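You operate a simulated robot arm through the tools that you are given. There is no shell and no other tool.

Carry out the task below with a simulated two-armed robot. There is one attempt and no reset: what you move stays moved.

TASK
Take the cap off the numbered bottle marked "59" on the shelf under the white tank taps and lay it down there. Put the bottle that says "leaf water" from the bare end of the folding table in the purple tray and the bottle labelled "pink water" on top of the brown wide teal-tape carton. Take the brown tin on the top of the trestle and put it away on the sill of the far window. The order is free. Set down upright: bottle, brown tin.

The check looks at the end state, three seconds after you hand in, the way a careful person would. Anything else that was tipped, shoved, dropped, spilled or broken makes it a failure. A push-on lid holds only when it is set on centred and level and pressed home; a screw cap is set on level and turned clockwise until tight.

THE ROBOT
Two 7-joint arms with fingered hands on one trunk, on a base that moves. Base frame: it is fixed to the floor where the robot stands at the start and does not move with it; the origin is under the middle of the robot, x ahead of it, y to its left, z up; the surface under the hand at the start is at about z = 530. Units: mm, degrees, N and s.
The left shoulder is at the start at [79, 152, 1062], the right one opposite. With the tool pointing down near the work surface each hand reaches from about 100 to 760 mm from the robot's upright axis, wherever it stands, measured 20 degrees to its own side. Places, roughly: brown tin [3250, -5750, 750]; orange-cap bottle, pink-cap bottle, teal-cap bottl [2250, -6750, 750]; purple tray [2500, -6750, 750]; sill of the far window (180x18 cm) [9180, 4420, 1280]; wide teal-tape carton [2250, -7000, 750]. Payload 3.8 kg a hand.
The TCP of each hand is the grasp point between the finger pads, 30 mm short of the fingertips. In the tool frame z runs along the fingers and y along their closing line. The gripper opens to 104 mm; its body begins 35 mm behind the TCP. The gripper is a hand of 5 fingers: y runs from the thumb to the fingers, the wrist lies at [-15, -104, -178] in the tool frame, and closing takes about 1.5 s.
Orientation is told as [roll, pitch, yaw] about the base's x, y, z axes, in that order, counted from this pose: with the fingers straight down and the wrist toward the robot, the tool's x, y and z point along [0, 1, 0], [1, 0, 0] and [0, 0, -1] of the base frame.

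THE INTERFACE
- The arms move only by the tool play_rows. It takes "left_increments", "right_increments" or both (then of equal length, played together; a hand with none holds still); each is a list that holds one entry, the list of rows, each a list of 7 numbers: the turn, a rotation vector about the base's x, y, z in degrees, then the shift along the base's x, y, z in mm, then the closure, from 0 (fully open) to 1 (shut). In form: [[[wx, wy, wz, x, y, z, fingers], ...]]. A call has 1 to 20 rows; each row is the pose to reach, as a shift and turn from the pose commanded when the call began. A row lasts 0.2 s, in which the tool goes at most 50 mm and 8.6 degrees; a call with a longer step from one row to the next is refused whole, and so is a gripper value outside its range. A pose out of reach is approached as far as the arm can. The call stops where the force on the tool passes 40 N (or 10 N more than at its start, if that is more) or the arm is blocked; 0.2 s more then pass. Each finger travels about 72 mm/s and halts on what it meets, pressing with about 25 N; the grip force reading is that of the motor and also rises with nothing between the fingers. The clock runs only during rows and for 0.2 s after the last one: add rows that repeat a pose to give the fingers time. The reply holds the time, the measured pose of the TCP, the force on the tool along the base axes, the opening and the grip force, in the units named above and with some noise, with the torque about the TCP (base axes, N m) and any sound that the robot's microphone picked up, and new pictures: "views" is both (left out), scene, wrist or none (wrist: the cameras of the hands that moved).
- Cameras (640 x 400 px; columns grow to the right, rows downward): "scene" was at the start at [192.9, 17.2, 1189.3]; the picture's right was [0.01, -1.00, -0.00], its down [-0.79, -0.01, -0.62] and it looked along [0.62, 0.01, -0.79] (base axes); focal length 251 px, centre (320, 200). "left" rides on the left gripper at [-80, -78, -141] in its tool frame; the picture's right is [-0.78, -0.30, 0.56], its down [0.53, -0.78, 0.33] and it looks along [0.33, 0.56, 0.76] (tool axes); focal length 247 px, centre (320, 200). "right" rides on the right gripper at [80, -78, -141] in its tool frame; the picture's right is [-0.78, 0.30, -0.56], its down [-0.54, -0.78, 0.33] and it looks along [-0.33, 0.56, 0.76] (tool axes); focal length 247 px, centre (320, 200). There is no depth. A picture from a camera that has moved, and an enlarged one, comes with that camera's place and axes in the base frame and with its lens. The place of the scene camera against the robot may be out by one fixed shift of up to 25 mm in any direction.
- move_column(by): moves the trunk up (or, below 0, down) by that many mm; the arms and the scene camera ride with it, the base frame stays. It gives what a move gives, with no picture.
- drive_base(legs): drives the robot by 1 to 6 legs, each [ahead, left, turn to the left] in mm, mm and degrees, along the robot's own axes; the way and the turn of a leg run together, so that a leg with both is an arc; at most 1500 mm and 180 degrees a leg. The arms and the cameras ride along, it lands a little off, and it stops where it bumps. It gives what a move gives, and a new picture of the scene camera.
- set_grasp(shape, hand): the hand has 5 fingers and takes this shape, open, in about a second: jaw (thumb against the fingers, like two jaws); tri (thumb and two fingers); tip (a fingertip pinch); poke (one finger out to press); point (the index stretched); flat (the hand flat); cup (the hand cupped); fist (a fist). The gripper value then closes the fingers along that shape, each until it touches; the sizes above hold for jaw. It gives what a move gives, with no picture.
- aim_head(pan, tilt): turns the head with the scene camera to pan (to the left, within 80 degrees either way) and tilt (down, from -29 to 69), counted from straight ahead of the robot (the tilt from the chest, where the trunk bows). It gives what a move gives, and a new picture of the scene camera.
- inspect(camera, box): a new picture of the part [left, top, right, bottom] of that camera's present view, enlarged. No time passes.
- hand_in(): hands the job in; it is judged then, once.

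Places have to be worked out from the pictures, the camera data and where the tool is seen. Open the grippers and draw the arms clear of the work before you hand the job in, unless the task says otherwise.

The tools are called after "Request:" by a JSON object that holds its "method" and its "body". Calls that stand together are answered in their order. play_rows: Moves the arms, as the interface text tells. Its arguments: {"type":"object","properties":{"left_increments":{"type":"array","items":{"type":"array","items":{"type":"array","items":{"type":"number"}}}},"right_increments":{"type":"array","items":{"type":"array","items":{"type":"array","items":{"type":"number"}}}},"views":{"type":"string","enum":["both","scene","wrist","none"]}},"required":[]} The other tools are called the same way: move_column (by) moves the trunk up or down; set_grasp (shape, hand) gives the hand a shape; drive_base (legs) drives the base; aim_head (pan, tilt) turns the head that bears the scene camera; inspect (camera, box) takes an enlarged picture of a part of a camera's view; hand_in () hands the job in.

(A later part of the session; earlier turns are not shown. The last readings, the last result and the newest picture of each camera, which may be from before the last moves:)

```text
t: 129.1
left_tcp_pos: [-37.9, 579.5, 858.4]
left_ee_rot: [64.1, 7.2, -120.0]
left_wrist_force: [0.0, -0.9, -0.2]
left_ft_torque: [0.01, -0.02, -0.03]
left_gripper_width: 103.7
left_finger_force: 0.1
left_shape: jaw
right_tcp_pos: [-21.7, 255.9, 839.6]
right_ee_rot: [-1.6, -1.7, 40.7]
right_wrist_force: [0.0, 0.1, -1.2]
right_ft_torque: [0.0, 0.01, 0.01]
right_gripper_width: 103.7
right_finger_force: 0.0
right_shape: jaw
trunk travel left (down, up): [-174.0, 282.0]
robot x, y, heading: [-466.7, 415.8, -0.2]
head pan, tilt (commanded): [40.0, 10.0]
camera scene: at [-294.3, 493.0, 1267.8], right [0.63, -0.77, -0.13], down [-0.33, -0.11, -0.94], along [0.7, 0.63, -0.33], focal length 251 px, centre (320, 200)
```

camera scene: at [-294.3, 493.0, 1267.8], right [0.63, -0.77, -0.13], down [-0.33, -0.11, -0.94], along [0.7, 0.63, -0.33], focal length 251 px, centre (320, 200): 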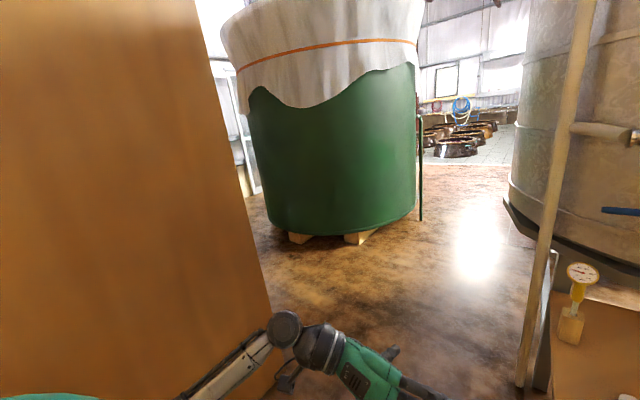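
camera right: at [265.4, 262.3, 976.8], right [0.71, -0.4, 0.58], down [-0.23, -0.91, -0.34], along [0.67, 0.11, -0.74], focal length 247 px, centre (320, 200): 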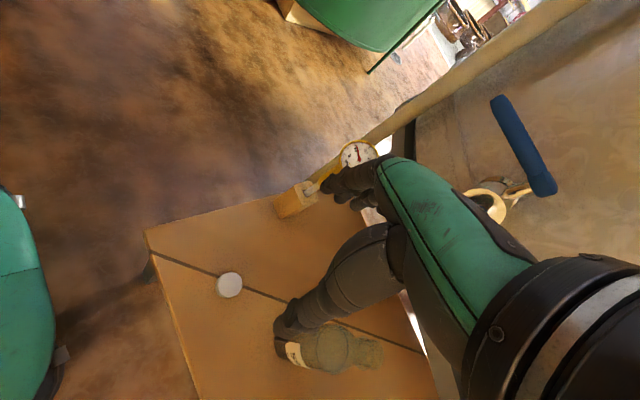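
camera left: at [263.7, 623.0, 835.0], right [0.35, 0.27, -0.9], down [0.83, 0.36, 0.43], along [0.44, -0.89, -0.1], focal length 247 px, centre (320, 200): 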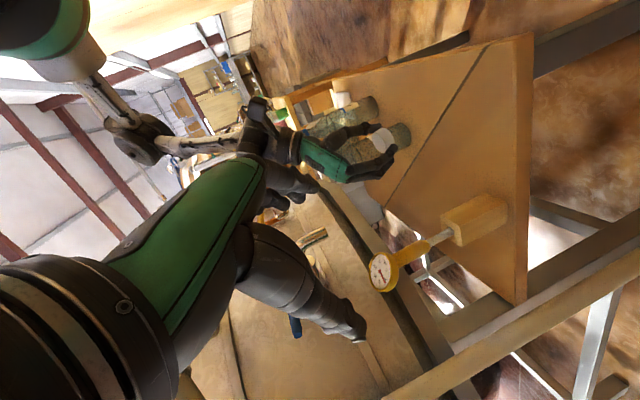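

The corridor toward −y looks open, between a wooden wall at x≈−1080 and a stool at x≥370. I turn the head forward and the robot right by 90° in place, then look again.

Request:
{"method": "aim_head", "body": {"pan": 0, "tilt": 12}}

Request:
{"method": "drive_base", "body": {"legs": [[0, 0, -90]]}}

```text
t: 130.2
left_tcp_pos: [-38.1, 581.0, 859.4]
left_ee_rot: [64.1, 7.1, -119.9]
left_wrist_force: [-0.3, -0.2, -0.9]
left_ft_torque: [-0.01, 0.01, 0.01]
left_gripper_width: 103.5
left_finger_force: 0.0
left_shape: jaw
right_tcp_pos: [-21.1, 256.9, 839.4]
right_ee_rot: [-1.4, -1.7, 40.8]
right_wrist_force: [0.5, 0.1, -0.1]
right_ft_torque: [0.01, -0.02, 0.03]
right_gripper_width: 103.8
right_finger_force: 0.0
right_shape: jaw
trunk travel left (down, up): [-174.0, 282.0]
robot x, y, heading: [-469.1, 418.3, -0.4]
head pan, tilt (commanded): [0.0, 12.0]
camera scene: at [-273.7, 433.2, 1260.0], right [0.0, -1.0, 0.0], down [-0.41, 0.0, -0.91], along [0.91, 0.0, -0.41], focal length 251 px, centre (320, 200)
```

scene: 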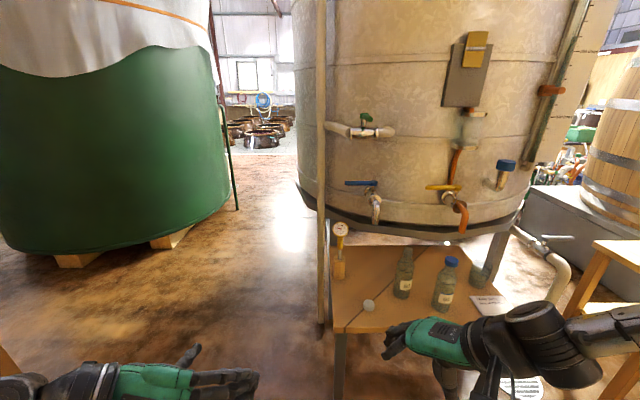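

```text
t: 134.3
left_tcp_pos: [-292.7, -6.4, 860.1]
left_ee_rot: [64.1, 7.2, 151.6]
left_wrist_force: [-0.2, 1.2, 0.4]
left_ft_torque: [0.0, 0.0, -0.04]
left_gripper_width: 103.7
left_finger_force: 0.1
left_shape: jaw
right_tcp_pos: [-617.3, -31.2, 840.5]
right_ee_rot: [-1.5, -1.7, -47.7]
right_wrist_force: [-0.3, 0.0, -0.5]
right_ft_torque: [-0.02, -0.02, -0.03]
right_gripper_width: 103.6
right_finger_force: 0.0
right_shape: jaw
trunk travel left (down, up): [-174.0, 282.0]
robot x, y, heading: [-468.6, 411.3, -88.6]
head pan, tilt (commanded): [0.0, 12.0]
camera scene: at [-459.3, 243.9, 1260.0], right [-1.0, -0.02, 0.0], down [-0.01, 0.41, -0.91], along [0.02, -0.91, -0.41], focal length 251 px, centre (320, 200)
```

scene: 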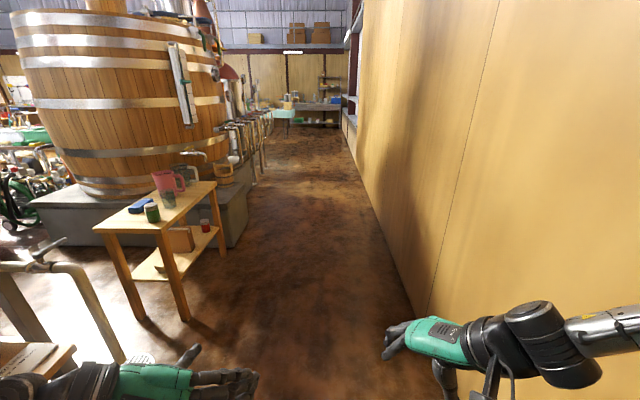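

Now facing −y along the corridor; the wall on the right is at x≈−1090 and the stool on the left at x≈365. I enlarge the far part to see what lies ahead.

Request:
{"method": "inspect", "body": {"camera": "scene", "box": [200, 70, 380, 180]}}

```text
3.56 times, centred on (290, 125) of scene
camera zoom: at [-459.3, 243.9, 1260.0], right [-1.0, -0.02, 0.0], down [-0.01, 0.41, -0.91], along [0.02, -0.91, -0.41], focal length 893 px, centre (427, 467)
```

zoom: 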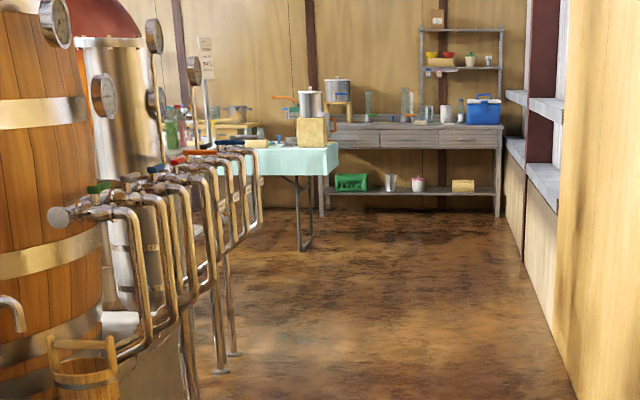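

Beyond the tap manifold I see the cloth-covered end of the folding table, with its near leg at about (630, −6540). I drive 4.5 m along the corridor.

Request:
{"method": "drive_base", "body": {"legs": [[1500, 0, 0], [1500, 0, 0], [1500, 0, 0]]}}

```text
t: 155.8
left_tcp_pos: [-183.8, -4494.9, 858.0]
left_ee_rot: [64.1, 7.2, 150.4]
left_wrist_force: [0.5, 0.4, -0.6]
left_ft_torque: [0.03, -0.02, 0.02]
left_gripper_width: 103.6
left_finger_force: 0.1
left_shape: jaw
right_tcp_pos: [-506.5, -4513.5, 838.8]
right_ee_rot: [-1.5, -1.8, -48.9]
right_wrist_force: [0.5, -0.1, 0.2]
right_ft_torque: [-0.01, 0.02, 0.01]
right_gripper_width: 103.6
right_finger_force: 0.0
right_shape: jaw
trunk travel left (down, up): [-174.0, 282.0]
robot x, y, heading: [-346.7, -4062.0, -89.7]
head pan, tilt (commanded): [0.0, 12.0]
camera scene: at [-344.9, -4241.6, 1260.0], right [-1.0, 0.0, 0.0], down [0.0, 0.41, -0.91], along [0.0, -0.91, -0.41], focal length 251 px, centre (320, 200)
```

scene: 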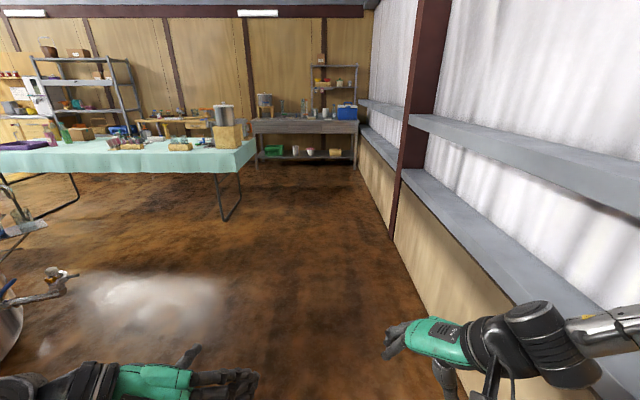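

The folding table is ahead on the left, and a purple tray shows at its far end. I pan the head left to see the rest and the floor in between.

Request:
{"method": "aim_head", "body": {"pan": 45, "tilt": 12}}

Request:
{"method": "inspect", "body": {"camera": "scene", "box": [240, 60, 480, 210]}}

Request:
{"method": "aim_head", "body": {"pan": 78, "tilt": 15}}

```text
t: 156.9
left_tcp_pos: [-183.7, -4495.6, 858.7]
left_ee_rot: [64.1, 7.2, 150.3]
left_wrist_force: [0.3, 0.0, -0.3]
left_ft_torque: [-0.01, 0.02, 0.0]
left_gripper_width: 103.5
left_finger_force: 0.0
left_shape: jaw
right_tcp_pos: [-507.2, -4513.6, 839.5]
right_ee_rot: [-1.5, -1.7, -48.9]
right_wrist_force: [-0.7, 0.1, -0.3]
right_ft_torque: [0.0, 0.01, -0.02]
right_gripper_width: 103.7
right_finger_force: 0.1
right_shape: jaw
trunk travel left (down, up): [-174.0, 282.0]
robot x, y, heading: [-345.6, -4070.7, -89.8]
head pan, tilt (commanded): [45.0, 12.0]
camera scene: at [-279.1, -4214.6, 1265.7], right [-0.71, -0.69, -0.15], down [-0.15, 0.35, -0.93], along [0.69, -0.63, -0.35], focal length 251 px, centre (320, 200)
```

scene: 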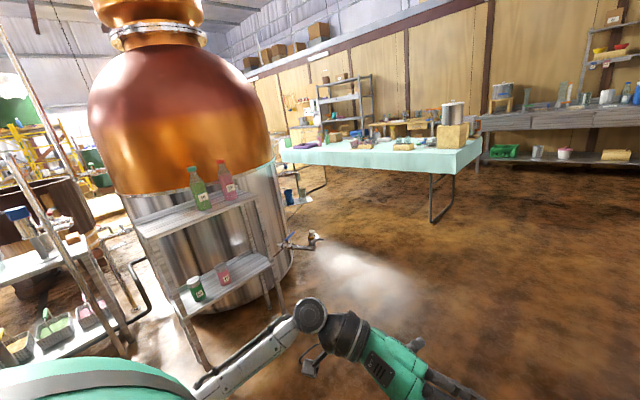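

```text
2.67 times, centred on (360, 135) of scene
camera zoom: at [-279.1, -4214.6, 1265.7], right [-0.71, -0.69, -0.15], down [-0.15, 0.35, -0.93], along [0.69, -0.63, -0.35], focal length 670 px, centre (213, 373)
```

zoom: 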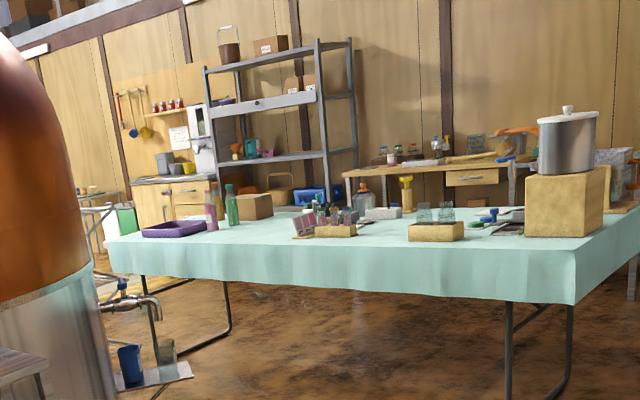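

```text
t: 157.9
left_tcp_pos: [-183.9, -4495.3, 858.6]
left_ee_rot: [64.0, 7.3, 150.5]
left_wrist_force: [-0.5, 0.7, -0.3]
left_ft_torque: [0.01, 0.02, 0.02]
left_gripper_width: 103.7
left_finger_force: 0.1
left_shape: jaw
right_tcp_pos: [-506.8, -4513.4, 838.3]
right_ee_rot: [-1.5, -1.8, -48.8]
right_wrist_force: [-0.5, -1.0, -0.1]
right_ft_torque: [-0.01, -0.03, 0.02]
right_gripper_width: 103.7
right_finger_force: 0.0
right_shape: jaw
trunk travel left (down, up): [-174.0, 282.0]
robot x, y, heading: [-347.7, -4061.9, -89.8]
head pan, tilt (commanded): [78.0, 15.0]
camera scene: at [-253.7, -4168.0, 1270.6], right [-0.21, -0.96, -0.2], down [-0.25, 0.25, -0.93], along [0.95, -0.14, -0.29], focal length 251 px, centre (320, 200)
```

scene: 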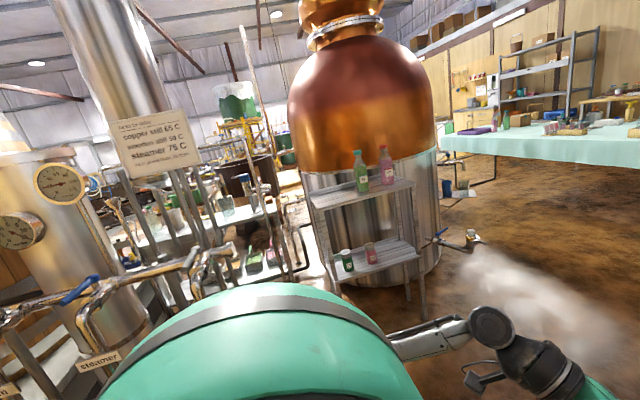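

The lane between the copper still (its spout reaches y≈−5370) and the table (edge y≈−6570) is about 1.1 m wide. I face the head forward, drive to y≈−5850, and then strafe along the table.

Request:
{"method": "aim_head", "body": {"pan": 0, "tilt": 20}}

Request:
{"method": "drive_base", "body": {"legs": [[1500, 300, 0], [290, 100, 0]]}}

```text
t: 159.4
left_tcp_pos: [-183.4, -4495.7, 858.5]
left_ee_rot: [64.0, 7.3, 150.3]
left_wrist_force: [-0.4, -0.1, -0.6]
left_ft_torque: [-0.03, 0.02, 0.01]
left_gripper_width: 103.5
left_finger_force: 0.0
left_shape: jaw
right_tcp_pos: [-507.3, -4514.5, 839.2]
right_ee_rot: [-1.5, -1.8, -48.8]
right_wrist_force: [0.0, -0.1, -0.3]
right_ft_torque: [0.01, -0.02, 0.02]
right_gripper_width: 104.0
right_finger_force: 0.1
right_shape: jaw
trunk travel left (down, up): [-174.0, 282.0]
robot x, y, heading: [-346.5, -4069.8, -89.8]
head pan, tilt (commanded): [0.0, 20.0]
camera scene: at [-344.8, -4238.6, 1247.3], right [-1.0, 0.0, 0.0], down [0.0, 0.53, -0.85], along [0.0, -0.85, -0.53], focal length 251 px, centre (320, 200)
```

scene: 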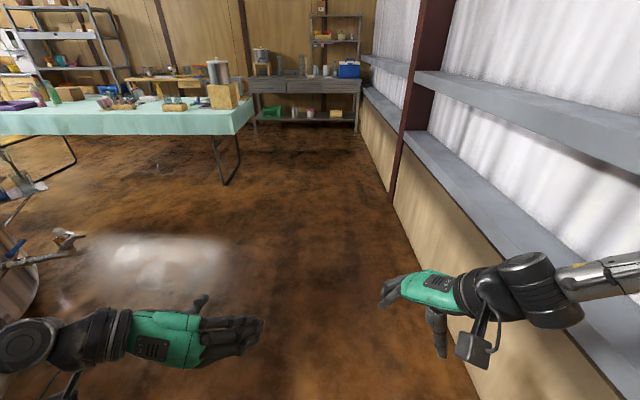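

```text
refused: leg 1 is longer than a leg can be; nothing moved
```

That leg was longer than 1500 mm, so I split the diagonal differently.

Request:
{"method": "drive_base", "body": {"legs": [[1350, 250, 0], [440, 100, 0]]}}

```text
t: 168.4
left_tcp_pos: [175.7, -6253.1, 858.9]
left_ee_rot: [64.0, 7.1, 150.4]
left_wrist_force: [0.0, -0.7, 0.2]
left_ft_torque: [-0.01, 0.01, 0.0]
left_gripper_width: 103.5
left_finger_force: 0.2
left_shape: jaw
right_tcp_pos: [-148.6, -6271.6, 839.1]
right_ee_rot: [-1.5, -1.7, -48.8]
right_wrist_force: [-0.7, -0.3, 0.4]
right_ft_torque: [-0.01, -0.01, 0.01]
right_gripper_width: 103.9
right_finger_force: 0.0
right_shape: jaw
trunk travel left (down, up): [-174.0, 282.0]
robot x, y, heading: [8.8, -5823.2, -89.7]
head pan, tilt (commanded): [0.0, 20.0]
camera scene: at [12.3, -5996.5, 1247.3], right [-1.0, 0.0, 0.0], down [0.0, 0.53, -0.85], along [0.0, -0.85, -0.53], focal length 251 px, centre (320, 200)
```

scene: 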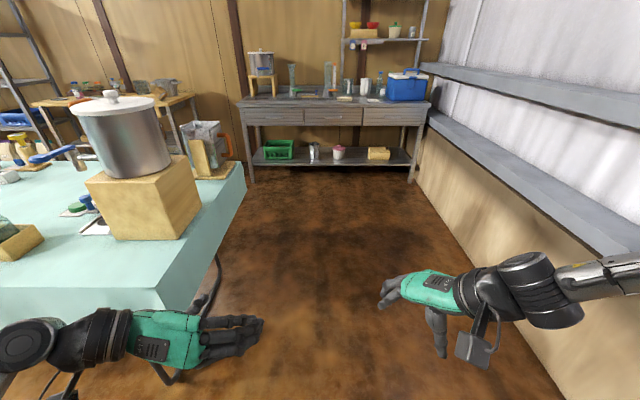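

At (9, −5823) the table's near corner is at about (400, −6400). I back up 60 mm for clearance, then strafe left 1.3 m along the table.

Request:
{"method": "drive_base", "body": {"legs": [[-60, 0, 0], [0, 1300, 0]]}}

Request:
{"method": "aim_head", "body": {"pan": 60, "tilt": 22}}

```text
t: 175.6
left_tcp_pos: [1487.3, -6206.0, 859.4]
left_ee_rot: [64.2, 7.2, 149.1]
left_wrist_force: [0.1, 0.2, -0.1]
left_ft_torque: [-0.03, 0.03, -0.01]
left_gripper_width: 103.8
left_finger_force: 0.1
left_shape: jaw
right_tcp_pos: [1163.6, -6216.8, 839.3]
right_ee_rot: [-1.5, -1.7, -50.2]
right_wrist_force: [0.0, -0.6, 0.0]
right_ft_torque: [0.02, 0.02, 0.0]
right_gripper_width: 103.8
right_finger_force: 0.0
right_shape: jaw
trunk travel left (down, up): [-174.0, 282.0]
robot x, y, heading: [1333.0, -5777.2, -91.0]
head pan, tilt (commanded): [0.0, 20.0]
camera scene: at [1331.3, -5945.6, 1247.3], right [-1.0, 0.02, 0.0], down [0.01, 0.53, -0.85], along [-0.02, -0.85, -0.53], focal length 251 px, centre (320, 200)
```

scene: 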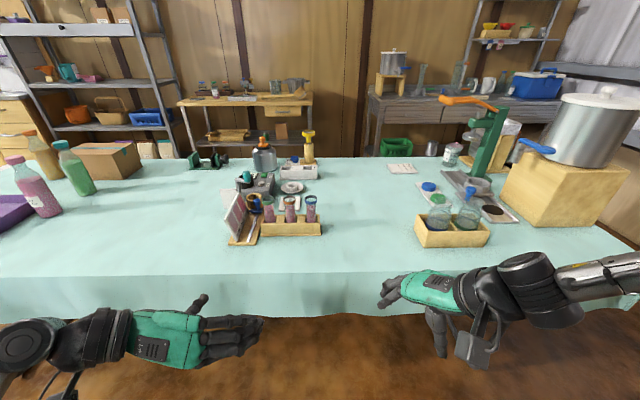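

```text
t: 176.9
left_tcp_pos: [1487.0, -6206.0, 858.7]
left_ee_rot: [64.2, 7.3, 149.1]
left_wrist_force: [0.2, -0.5, 0.3]
left_ft_torque: [-0.02, -0.01, 0.02]
left_gripper_width: 103.6
left_finger_force: 0.0
left_shape: jaw
right_tcp_pos: [1162.3, -6217.3, 840.4]
right_ee_rot: [-1.5, -1.8, -50.2]
right_wrist_force: [0.9, 0.3, -0.3]
right_ft_torque: [0.01, 0.03, 0.04]
right_gripper_width: 104.0
right_finger_force: 0.1
right_shape: jaw
trunk travel left (down, up): [-174.0, 282.0]
robot x, y, heading: [1331.3, -5773.8, -91.1]
head pan, tilt (commanded): [60.0, 22.0]
camera scene: at [1412.3, -5900.8, 1253.8], right [-0.52, -0.84, -0.18], down [-0.32, 0.38, -0.87], along [0.8, -0.39, -0.46], focal length 251 px, centre (320, 200)
```

scene: 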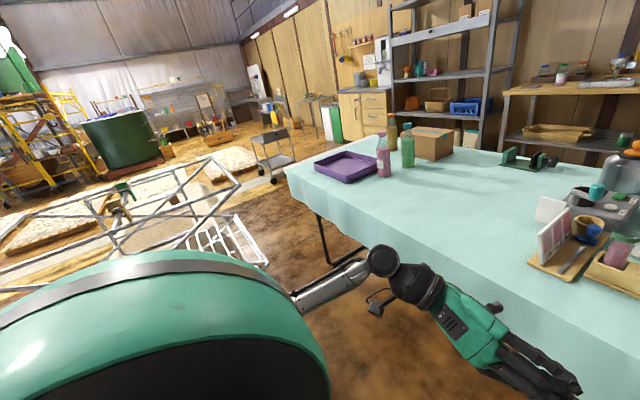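

The end with the purple tray, three bottles and the taped carton is visible. I enlarge it, and also the metal frame on the left where the trestle should be.

Request:
{"method": "inspect", "body": {"camera": "scene", "box": [290, 100, 480, 210]}}

Request:
{"method": "inspect", "body": {"camera": "scene", "box": [0, 100, 280, 290]}}

```text
3.37 times, centred on (385, 155) of scene
camera zoom: at [1412.3, -5900.8, 1253.8], right [-0.52, -0.84, -0.18], down [-0.32, 0.38, -0.87], along [0.8, -0.39, -0.46], focal length 846 px, centre (101, 352)
```

zoom: 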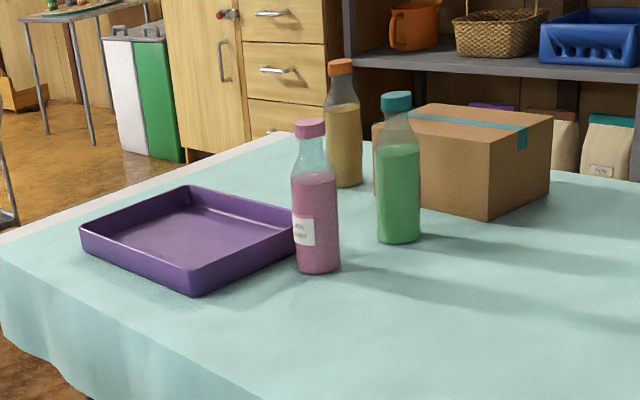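

```text
2.11 times, centred on (140, 195) of scene
camera zoom: at [1412.3, -5900.8, 1253.8], right [-0.52, -0.84, -0.18], down [-0.32, 0.38, -0.87], along [0.8, -0.39, -0.46], focal length 529 px, centre (699, 210)
```

zoom: 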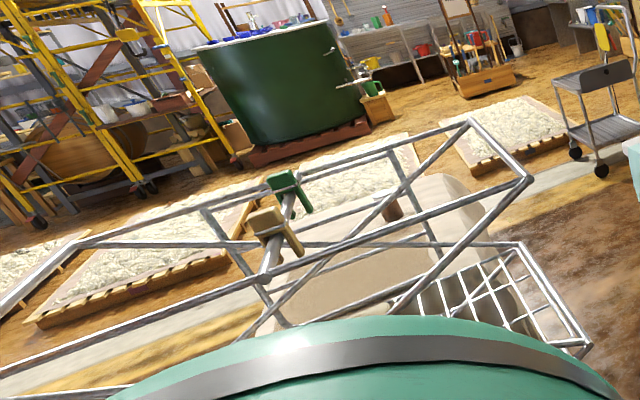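

Pink and teal bottles stand at about (2246, −6668) and (2227, −6809), the orange one at (2465, −6944). The carton top is near (2280, −7006, 858), the tray spans x 2330–2715, and the brown tin is at about (3010, −5754). I strafe another 750 mm left and look straight at that end.

Request:
{"method": "drive_base", "body": {"legs": [[0, 750, 1]]}}

Request:
{"method": "aim_head", "body": {"pan": 0, "tilt": 20}}

Request:
{"method": "inspect", "body": {"camera": "scene", "box": [190, 60, 390, 190]}}

Request:
{"method": "aim_head", "body": {"pan": 70, "tilt": 25}}

```text
t: 179.3
left_tcp_pos: [1829.3, -6209.6, 862.1]
left_ee_rot: [64.8, 6.2, 150.1]
left_wrist_force: [-0.3, -0.3, -0.7]
left_ft_torque: [0.01, 0.0, 0.03]
left_gripper_width: 103.6
left_finger_force: 0.0
left_shape: jaw
right_tcp_pos: [1513.1, -6226.2, 838.2]
right_ee_rot: [-1.2, -2.2, -49.5]
right_wrist_force: [0.5, 0.1, -0.1]
right_ft_torque: [-0.05, 0.0, 0.0]
right_gripper_width: 103.9
right_finger_force: 0.0
right_shape: jaw
trunk travel left (down, up): [-174.0, 282.0]
robot x, y, heading: [1681.5, -5780.8, -90.4]
head pan, tilt (commanded): [60.0, 22.0]
stopped in leg 1: the robot was blocked; the commanded pose is now the measured one
camera scene: at [1753.4, -5906.0, 1254.5], right [-0.51, -0.84, -0.18], down [-0.31, 0.38, -0.87], along [0.8, -0.38, -0.45], focal length 251 px, centre (320, 200)
```

scene: 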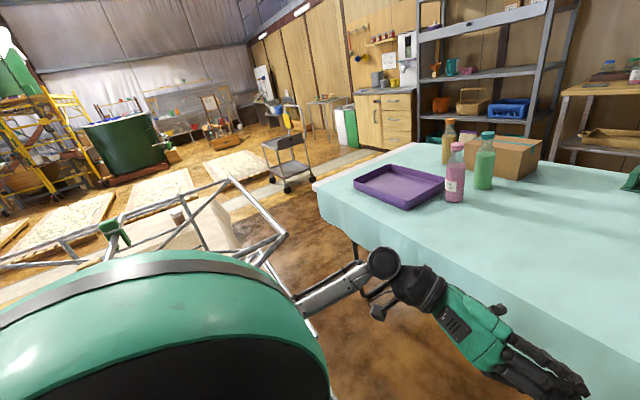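

```text
t: 180.6
left_tcp_pos: [1829.4, -6210.4, 861.7]
left_ee_rot: [64.6, 6.1, 150.2]
left_wrist_force: [0.0, -0.5, 0.3]
left_ft_torque: [-0.01, -0.04, 0.0]
left_gripper_width: 104.0
left_finger_force: 0.1
left_shape: jaw
right_tcp_pos: [1511.9, -6226.4, 837.4]
right_ee_rot: [-1.0, -2.0, -49.4]
right_wrist_force: [0.7, -0.4, 0.0]
right_ft_torque: [-0.03, 0.0, 0.01]
right_gripper_width: 103.6
right_finger_force: 0.1
right_shape: jaw
trunk travel left (down, up): [-174.0, 282.0]
robot x, y, heading: [1683.6, -5779.5, -90.4]
head pan, tilt (commanded): [0.0, 20.0]
camera scene: at [1672.9, -5952.7, 1246.8], right [-1.0, 0.01, -0.01], down [0.01, 0.53, -0.85], along [0.0, -0.85, -0.53], focal length 251 px, centre (320, 200)
```

scene: 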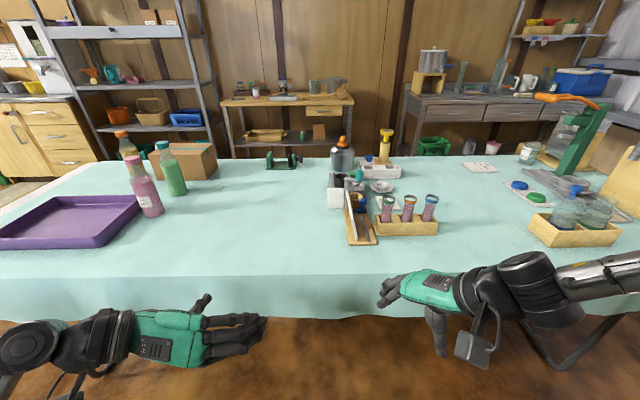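

```text
3.08 times, centred on (290, 125) of scene
camera zoom: at [1672.9, -5952.7, 1246.8], right [-1.0, 0.01, -0.01], down [0.01, 0.53, -0.85], along [0.0, -0.85, -0.53], focal length 773 px, centre (412, 431)
```

zoom: 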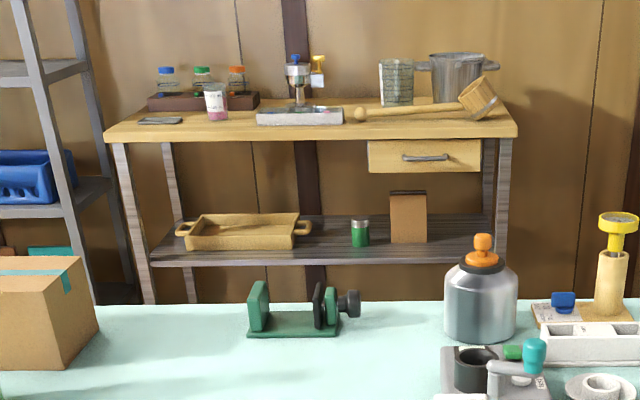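

```text
t: 182.0
left_tcp_pos: [1830.4, -6211.0, 862.6]
left_ee_rot: [64.6, 6.1, 150.2]
left_wrist_force: [0.0, 0.2, 0.6]
left_ft_torque: [-0.01, -0.03, 0.0]
left_gripper_width: 103.8
left_finger_force: 0.1
left_shape: jaw
right_tcp_pos: [1514.2, -6226.3, 837.9]
right_ee_rot: [-1.1, -2.1, -49.4]
right_wrist_force: [0.8, 1.0, -0.7]
right_ft_torque: [-0.02, 0.05, 0.04]
right_gripper_width: 103.9
right_finger_force: 0.0
right_shape: jaw
trunk travel left (down, up): [-174.0, 282.0]
robot x, y, heading: [1684.5, -5779.7, -90.3]
head pan, tilt (commanded): [70.0, 25.0]
camera scene: at [1759.9, -5891.5, 1252.8], right [-0.35, -0.92, -0.2], down [-0.39, 0.33, -0.86], along [0.85, -0.22, -0.47], focal length 251 px, centre (320, 200)
```

scene: 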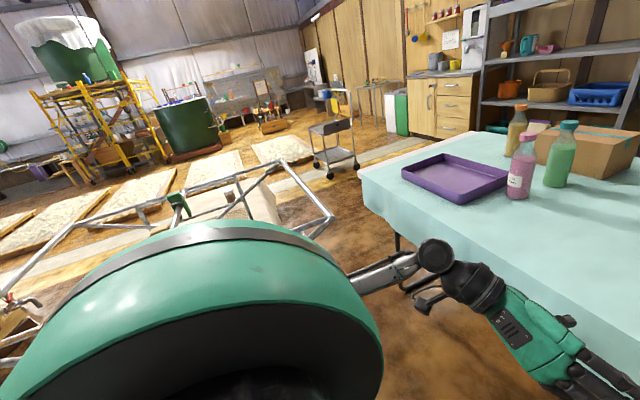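

The strafe was blocked after 350 mm. I look down to the left to find what the base met.

Request:
{"method": "aim_head", "body": {"pan": 70, "tilt": 60}}

Request:
{"method": "aim_head", "body": {"pan": 20, "tilt": 66}}

```text
t: 183.0
left_tcp_pos: [1831.1, -6210.9, 862.5]
left_ee_rot: [64.6, 6.2, 150.2]
left_wrist_force: [-0.3, -0.9, 0.1]
left_ft_torque: [0.0, 0.02, 0.0]
left_gripper_width: 104.1
left_finger_force: 0.1
left_shape: jaw
right_tcp_pos: [1513.1, -6226.8, 837.8]
right_ee_rot: [-1.1, -2.1, -49.3]
right_wrist_force: [0.1, 0.2, -0.7]
right_ft_torque: [-0.02, 0.02, 0.01]
right_gripper_width: 103.8
right_finger_force: 0.1
right_shape: jaw
trunk travel left (down, up): [-174.0, 282.0]
robot x, y, heading: [1683.3, -5780.2, -90.2]
head pan, tilt (commanded): [70.0, 60.0]
camera scene: at [1736.6, -5872.2, 1205.5], right [-0.35, -0.92, -0.2], down [-0.81, 0.4, -0.44], along [0.48, 0.01, -0.88], focal length 251 px, centre (320, 200)
```

scene: 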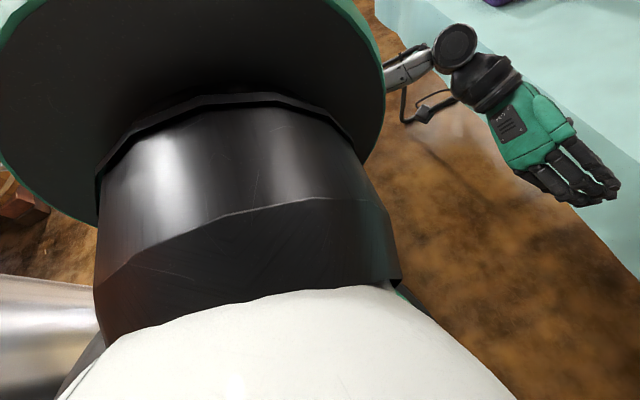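

```text
t: 184.2
left_tcp_pos: [1830.3, -6210.7, 861.4]
left_ee_rot: [64.6, 6.1, 150.2]
left_wrist_force: [1.0, 0.1, -0.6]
left_ft_torque: [-0.03, -0.06, 0.03]
left_gripper_width: 104.0
left_finger_force: 0.1
left_shape: jaw
right_tcp_pos: [1514.5, -6226.5, 839.3]
right_ee_rot: [-1.1, -2.1, -49.4]
right_wrist_force: [0.1, 0.2, -0.1]
right_ft_torque: [0.0, -0.02, 0.0]
right_gripper_width: 103.6
right_finger_force: 0.0
right_shape: jaw
trunk travel left (down, up): [-174.0, 282.0]
robot x, y, heading: [1681.8, -5781.7, -90.5]
head pan, tilt (commanded): [20.0, 66.0]
camera scene: at [1694.2, -5902.7, 1191.6], right [-0.94, -0.33, -0.08], down [-0.3, 0.93, -0.22], along [0.15, -0.18, -0.97], focal length 251 px, centre (320, 200)
```

scene: 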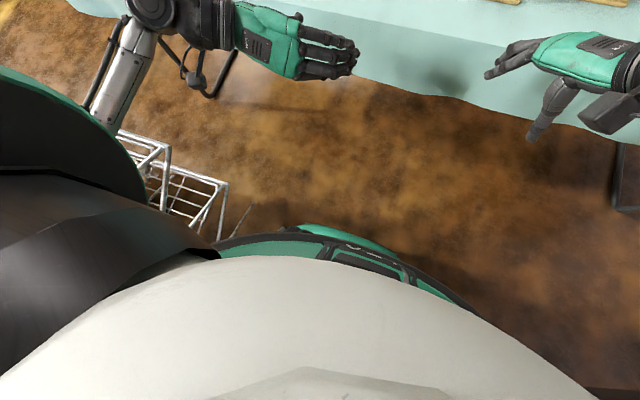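

A white wire frame touches the base on the left; it may be the end of the trestle that carries the tin. I check the frame and the tin with the earlier head pose to see whether anything moved.

Request:
{"method": "aim_head", "body": {"pan": 60, "tilt": 22}}

Request:
{"method": "inspect", "body": {"camera": "scene", "box": [80, 130, 340, 350]}}

```text
t: 185.3
left_tcp_pos: [1830.6, -6210.8, 862.2]
left_ee_rot: [64.6, 6.0, 150.3]
left_wrist_force: [-0.1, 0.2, -0.4]
left_ft_torque: [-0.03, -0.01, 0.03]
left_gripper_width: 104.2
left_finger_force: 0.0
left_shape: jaw
right_tcp_pos: [1513.6, -6226.9, 839.0]
right_ee_rot: [-1.1, -2.1, -49.4]
right_wrist_force: [-0.2, 0.1, 0.8]
right_ft_torque: [0.03, -0.02, 0.0]
right_gripper_width: 103.8
right_finger_force: 0.0
right_shape: jaw
trunk travel left (down, up): [-174.0, 282.0]
robot x, y, heading: [1685.0, -5776.7, -90.3]
head pan, tilt (commanded): [60.0, 22.0]
camera scene: at [1753.5, -5906.8, 1254.3], right [-0.51, -0.84, -0.19], down [-0.31, 0.38, -0.87], along [0.8, -0.38, -0.46], focal length 251 px, centre (320, 200)
```

scene: 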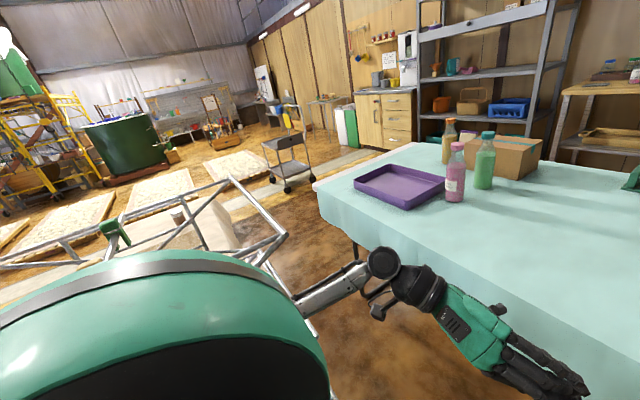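

```text
1.82 times, centred on (210, 240) of scene
camera zoom: at [1753.5, -5906.8, 1254.3], right [-0.51, -0.84, -0.19], down [-0.31, 0.38, -0.87], along [0.8, -0.38, -0.46], focal length 457 px, centre (520, 127)
```

zoom: 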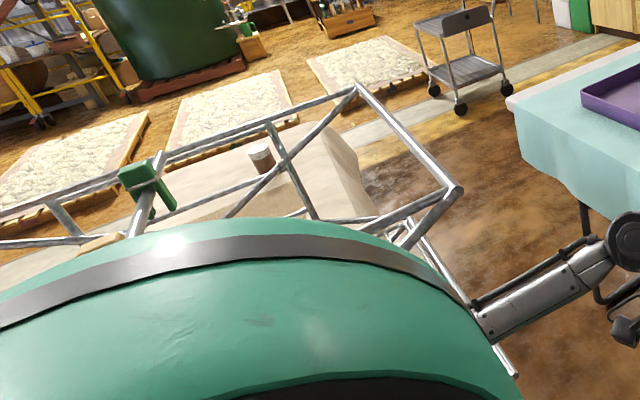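

Triangulating the two views puts the top corner of a tall metal rack at about (2147, −6007, 991), so it was my left elbow that touched it; the rack and the tin look unmoved. I move 60 mm away to the right and raise the trunk so the hands clear the things on the table.

Request:
{"method": "drive_base", "body": {"legs": [[0, -60, 0]]}}

Request:
{"method": "move_column", "body": {"by": 170}}

Request:
{"method": "aim_head", "body": {"pan": 30, "tilt": 30}}

Request:
{"method": "inspect", "body": {"camera": "scene", "box": [280, 50, 440, 170]}}

```text
t: 186.3
left_tcp_pos: [1781.1, -6209.0, 861.0]
left_ee_rot: [64.9, 5.9, 150.1]
left_wrist_force: [0.1, 0.7, 0.6]
left_ft_torque: [-0.02, -0.03, 0.05]
left_gripper_width: 103.9
left_finger_force: 0.1
left_shape: jaw
right_tcp_pos: [1462.9, -6224.2, 840.8]
right_ee_rot: [-1.6, -1.9, -49.4]
right_wrist_force: [0.2, 0.3, 0.4]
right_ft_torque: [0.02, -0.03, -0.03]
right_gripper_width: 103.7
right_finger_force: 0.1
right_shape: jaw
trunk travel left (down, up): [-174.0, 282.0]
robot x, y, heading: [1622.5, -5781.3, -90.3]
head pan, tilt (commanded): [60.0, 22.0]
camera scene: at [1707.6, -5904.7, 1253.8], right [-0.51, -0.84, -0.18], down [-0.32, 0.38, -0.87], along [0.8, -0.38, -0.46], focal length 251 px, centre (320, 200)
```

scene: 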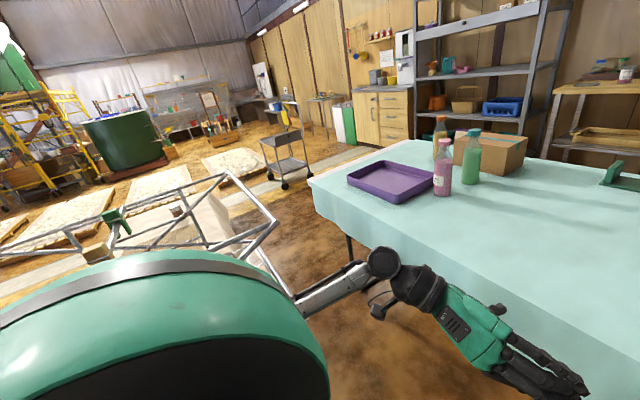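

```text
t: 188.2
left_tcp_pos: [1780.8, -6209.7, 1029.7]
left_ee_rot: [64.9, 5.7, 150.1]
left_wrist_force: [-0.4, 0.7, -0.3]
left_ft_torque: [0.03, 0.0, 0.01]
left_gripper_width: 103.9
left_finger_force: 0.1
left_shape: jaw
right_tcp_pos: [1461.9, -6224.5, 1011.0]
right_ee_rot: [-1.5, -1.8, -49.4]
right_wrist_force: [0.0, 0.2, -0.4]
right_ft_torque: [0.0, 0.02, -0.04]
right_gripper_width: 103.9
right_finger_force: 0.0
right_shape: jaw
trunk travel left (down, up): [-344.0, 112.0]
robot x, y, heading: [1623.0, -5785.3, -90.5]
head pan, tilt (commanded): [60.0, 22.0]
```

```text
t: 189.2
left_tcp_pos: [1780.2, -6209.7, 1030.8]
left_ee_rot: [64.9, 5.8, 150.1]
left_wrist_force: [-0.4, 0.1, -0.5]
left_ft_torque: [0.01, 0.0, -0.02]
left_gripper_width: 103.7
left_finger_force: 0.0
left_shape: jaw
right_tcp_pos: [1462.9, -6225.0, 1010.1]
right_ee_rot: [-1.7, -1.8, -49.4]
right_wrist_force: [0.8, 0.0, 0.4]
right_ft_torque: [-0.04, -0.05, -0.01]
right_gripper_width: 103.6
right_finger_force: 0.0
right_shape: jaw
trunk travel left (down, up): [-344.0, 112.0]
robot x, y, heading: [1624.4, -5781.0, -90.6]
head pan, tilt (commanded): [30.0, 30.0]
camera scene: at [1672.4, -5857.7, 1431.8], right [-0.87, -0.49, -0.02], down [-0.25, 0.46, -0.85], along [0.43, -0.74, -0.53], focal length 251 px, centre (320, 200)
```

scene: 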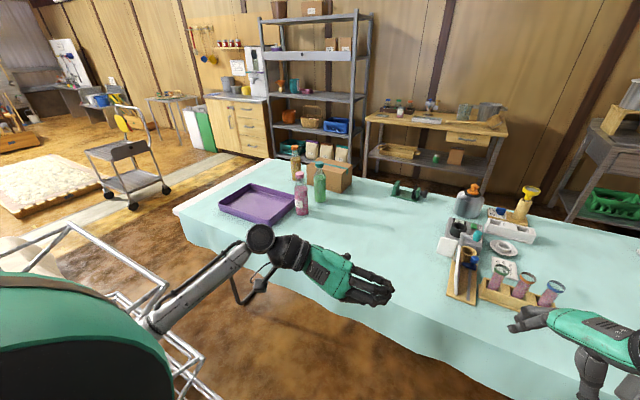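

```text
3.33 times, centred on (360, 110) of scene
camera zoom: at [1672.4, -5857.7, 1431.8], right [-0.87, -0.49, -0.02], down [-0.25, 0.46, -0.85], along [0.43, -0.74, -0.53], focal length 837 px, centre (187, 500)
```

zoom: 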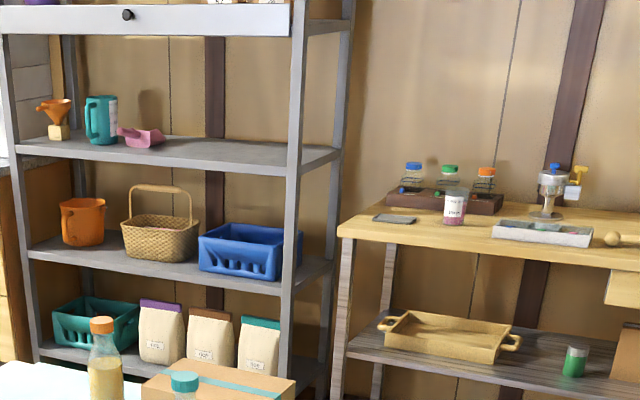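

From higher up I get better estimates: pink at (2224, −6663), teal at (2198, −6799), orange at (2444, −6934), the tray x 2270–2600 and y −6490 to −6690, the near table edge at y≈−6380. I drive forward to y≈−6085 and turn left 45° to face the pink bottle.

Request:
{"method": "drive_base", "body": {"legs": [[300, 0, 0], [0, 0, 45]]}}

Request:
{"method": "aim_head", "body": {"pan": 0, "tilt": 35}}

Request:
{"method": "inspect", "body": {"camera": "scene", "box": [200, 80, 440, 230]}}

```text
t: 193.3
left_tcp_pos: [2037.6, -6267.2, 1030.8]
left_ee_rot: [64.9, 5.8, -164.6]
left_wrist_force: [0.9, 0.6, 0.0]
left_ft_torque: [-0.01, -0.03, 0.01]
left_gripper_width: 103.9
left_finger_force: 0.1
left_shape: jaw
right_tcp_pos: [1824.5, -6506.1, 1010.4]
right_ee_rot: [-1.5, -1.7, -4.0]
right_wrist_force: [-1.2, 0.0, 0.3]
right_ft_torque: [0.05, 0.01, -0.01]
right_gripper_width: 103.8
right_finger_force: 0.1
right_shape: jaw
trunk travel left (down, up): [-344.0, 112.0]
robot x, y, heading: [1621.7, -6078.0, -45.1]
head pan, tilt (commanded): [30.0, 30.0]
camera scene: at [1723.8, -6095.5, 1431.8], right [-0.26, -0.97, -0.02], down [-0.5, 0.15, -0.85], along [0.82, -0.21, -0.53], focal length 251 px, centre (320, 200)
```

scene: 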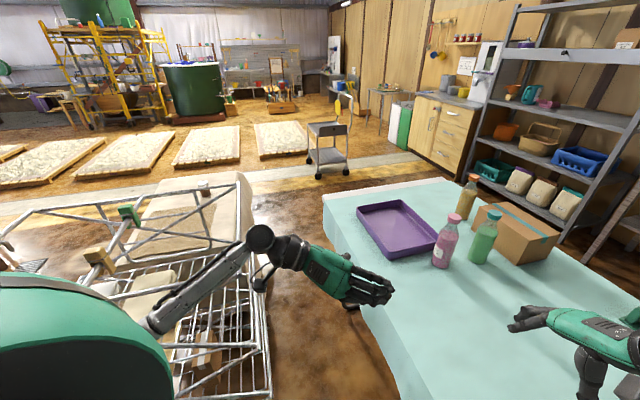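

```text
t: 194.2
left_tcp_pos: [2037.7, -6267.4, 1030.3]
left_ee_rot: [64.9, 5.7, -164.5]
left_wrist_force: [-0.9, -0.1, 0.8]
left_ft_torque: [-0.01, 0.01, 0.0]
left_gripper_width: 104.1
left_finger_force: 0.0
left_shape: jaw
right_tcp_pos: [1825.8, -6505.2, 1010.1]
right_ee_rot: [-1.6, -1.8, -3.9]
right_wrist_force: [0.0, 1.0, 1.2]
right_ft_torque: [0.03, -0.02, -0.02]
right_gripper_width: 103.7
right_finger_force: 0.1
right_shape: jaw
trunk travel left (down, up): [-344.0, 112.0]
robot x, y, heading: [1623.9, -6075.1, -45.3]
head pan, tilt (commanded): [0.0, 35.0]
camera scene: at [1698.5, -6134.0, 1423.7], right [-0.71, -0.71, 0.0], down [-0.43, 0.43, -0.8], along [0.56, -0.57, -0.6], focal length 251 px, centre (320, 200)
```

scene: 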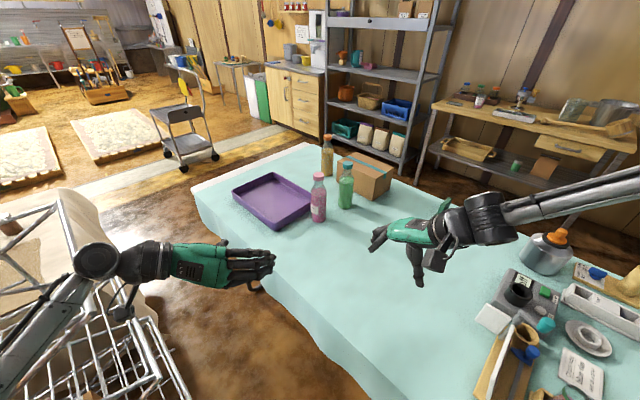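

```text
2.67 times, centred on (320, 155) of scene
camera zoom: at [1698.5, -6134.0, 1423.7], right [-0.71, -0.71, 0.0], down [-0.43, 0.43, -0.8], along [0.56, -0.57, -0.6], focal length 670 px, centre (320, 320)
```

zoom: 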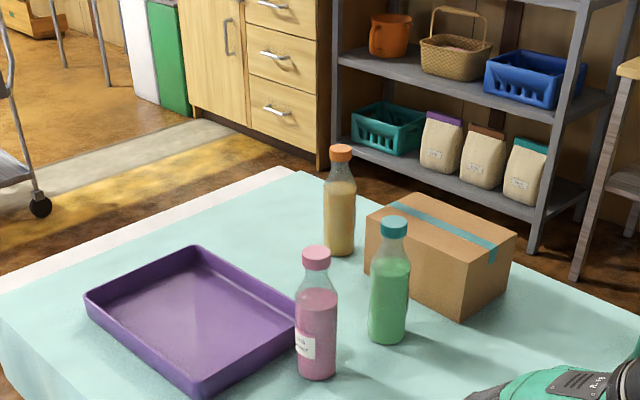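

I see both bottles, the tray and the carton clearly. I turn the left hand's heading by +49.6° and move it forward over the table edge, still high.

Request:
{"method": "play_rows", "body": {"left_increments": [[[0, 0, 8.3, 4, -40, 0, 0], [0, 0, 16.6, 8, -80, 0, 0], [0, 0, 24.9, 12, -120, -5, 0], [0, 0, 33.2, 16, -160, -15, 0], [0, 0, 41.5, 20, -200, -25, 0], [0, 0, 49.6, 22, -233, -30, 0], [0, 0, 49.6, 22, -233, -30, 0]]]}}

```text
t: 195.8
left_tcp_pos: [2059.7, -6500.0, 1002.3]
left_ee_rot: [65.0, 5.7, -114.8]
left_wrist_force: [0.0, 0.6, 0.6]
left_ft_torque: [0.02, -0.01, 0.0]
left_gripper_width: 103.9
left_finger_force: 0.0
left_shape: jaw
right_tcp_pos: [1824.3, -6505.3, 1012.1]
right_ee_rot: [-1.6, -1.8, -4.1]
right_wrist_force: [0.0, 0.4, 0.8]
right_ft_torque: [0.02, -0.03, 0.0]
right_gripper_width: 103.7
right_finger_force: 0.0
right_shape: jaw
trunk travel left (down, up): [-344.0, 112.0]
robot x, y, heading: [1622.5, -6076.5, -44.8]
head pan, tilt (commanded): [0.0, 35.0]
camera scene: at [1698.8, -6133.4, 1423.7], right [-0.71, -0.71, 0.0], down [-0.43, 0.43, -0.8], along [0.56, -0.57, -0.6], focal length 251 px, centre (320, 200)
camera left: at [1945.2, -6360.3, 998.1], right [0.32, 0.28, -0.9], down [0.79, 0.45, 0.42], along [0.52, -0.85, -0.08], focal length 247 px, centre (320, 200)
```

scene: 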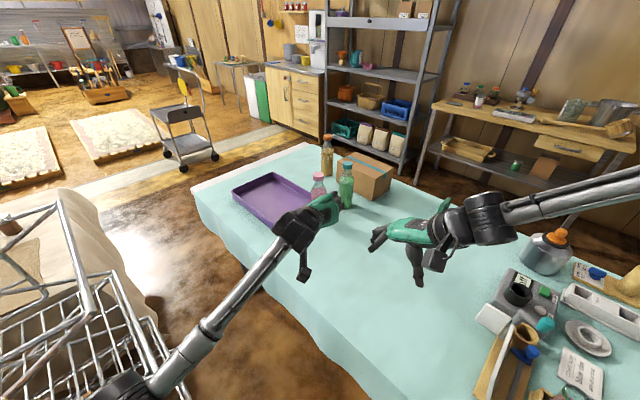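
left: 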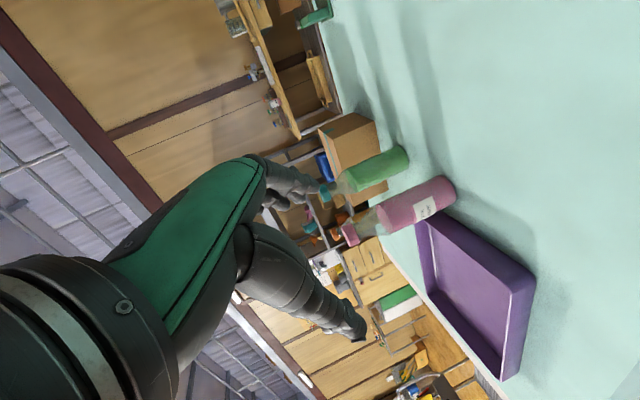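

The left camera sees both bottles and the tray. I enlarge it to locate pink and to read its label.

Request:
{"method": "inspect", "body": {"camera": "left", "box": [310, 130, 550, 280]}}

Request:
{"method": "inspect", "body": {"camera": "left", "box": [330, 130, 470, 250]}}

Request:
{"method": "inspect", "body": {"camera": "scene", "box": [290, 130, 400, 220]}}

```text
2.67 times, centred on (430, 205) of left
camera zoom: at [1945.2, -6360.3, 998.1], right [0.32, 0.28, -0.9], down [0.79, 0.45, 0.42], along [0.52, -0.85, -0.08], focal length 659 px, centre (27, 187)
```

zoom: 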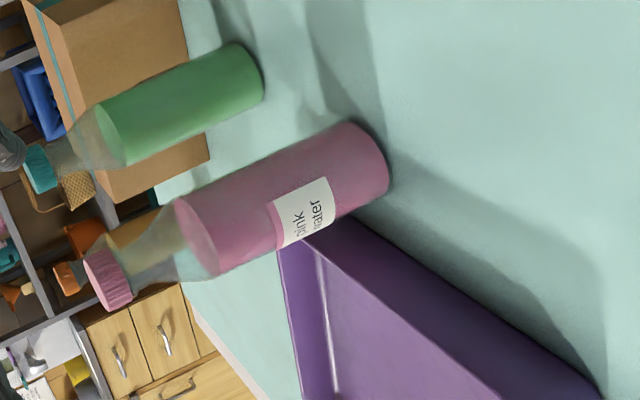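

```text
3.33 times, centred on (400, 190) of left
camera zoom: at [1945.2, -6360.3, 998.1], right [0.32, 0.28, -0.9], down [0.79, 0.45, 0.42], along [0.52, -0.85, -0.08], focal length 823 px, centre (53, 233)
```

zoom: 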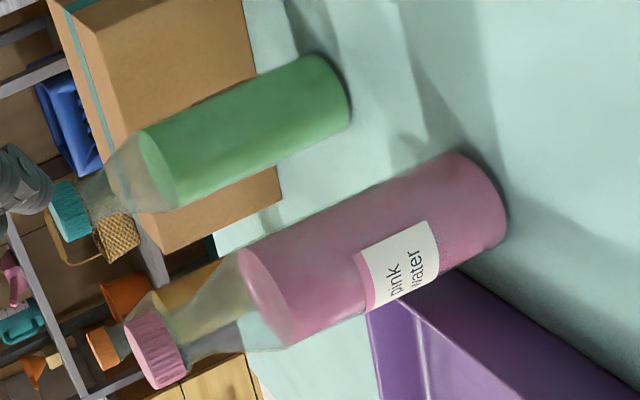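

```text
4.44 times, centred on (345, 175) of scene
camera zoom: at [1698.8, -6133.4, 1423.7], right [-0.71, -0.71, 0.0], down [-0.43, 0.43, -0.8], along [0.56, -0.57, -0.6], focal length 1116 px, centre (209, 311)
```

zoom: 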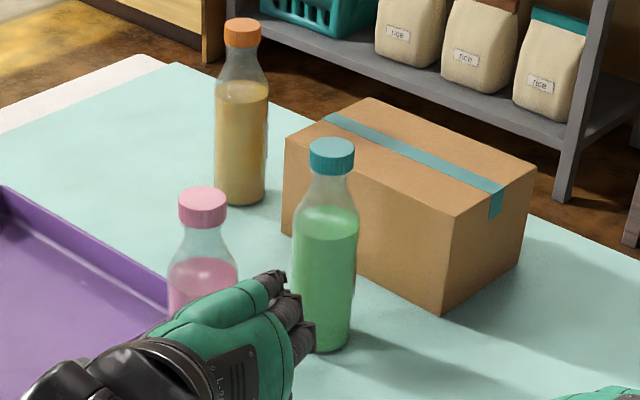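

The label reads "pink water", and the pink bottle stands at about (2237, −6683) with its top near z 948. I lower the trunk 170 mm for reach, with both hands over free cloth.

Request:
{"method": "move_column", "body": {"by": -170}}

Request:
{"method": "play_rows", "body": {"left_increments": [[[-0.8, 1.7, 0, 0, -10, 8, 0], [-1.6, 3.4, 0, 5, -30, 20, 0], [-2.4, 5.1, 0, 10, -55, 35, 0], [-3.2, 6.9, 0, 20, -80, 50, 0], [-3.2, 6.9, 0, 40, -105, 60, 0], [-3.2, 6.9, 0, 60, -129, 70, 0], [-3.2, 6.9, 0, 60, -129, 70, 0]]]}}

```text
t: 197.7
left_tcp_pos: [2059.1, -6501.2, 832.1]
left_ee_rot: [65.0, 5.6, -114.9]
left_wrist_force: [-0.4, -0.3, 0.4]
left_ft_torque: [0.03, -0.01, -0.02]
left_gripper_width: 104.2
left_finger_force: 0.0
left_shape: jaw
right_tcp_pos: [1824.7, -6504.8, 841.9]
right_ee_rot: [-1.6, -1.8, -4.0]
right_wrist_force: [-1.2, 0.2, -0.3]
right_ft_torque: [-0.01, 0.01, 0.01]
right_gripper_width: 104.1
right_finger_force: 0.0
right_shape: jaw
trunk travel left (down, up): [-174.0, 282.0]
robot x, y, heading: [1622.2, -6076.9, -44.9]
head pan, tilt (commanded): [0.0, 35.0]
```

```text
t: 199.3
left_tcp_pos: [2118.1, -6629.3, 902.0]
left_ee_rot: [59.9, -0.2, -115.1]
left_wrist_force: [0.0, 0.5, 1.2]
left_ft_torque: [0.01, -0.02, -0.02]
left_gripper_width: 103.9
left_finger_force: 0.0
left_shape: jaw
right_tcp_pos: [1824.6, -6505.1, 840.7]
right_ee_rot: [-1.6, -1.8, -4.0]
right_wrist_force: [0.4, 0.3, 0.4]
right_ft_torque: [0.02, -0.02, 0.01]
right_gripper_width: 103.9
right_finger_force: 0.1
right_shape: jaw
trunk travel left (down, up): [-174.0, 282.0]
robot x, y, heading: [1620.3, -6077.3, -45.3]
head pan, tilt (commanded): [0.0, 35.0]
camera scene: at [1750.5, -6186.1, 1225.0], right [-0.71, -0.71, 0.0], down [-0.52, 0.52, -0.68], along [0.48, -0.48, -0.73], focal length 251 px, centre (320, 200)
camera left: at [2005.1, -6491.6, 903.1], right [0.21, 0.23, -0.95], down [0.83, 0.47, 0.3], along [0.51, -0.85, -0.09], focal length 247 px, centre (320, 200)
```

scene: 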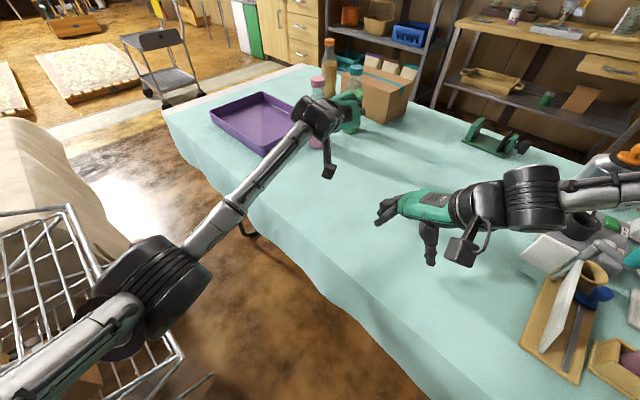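
left: 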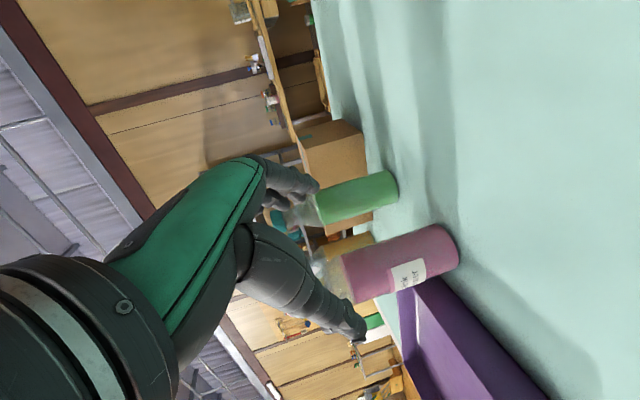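

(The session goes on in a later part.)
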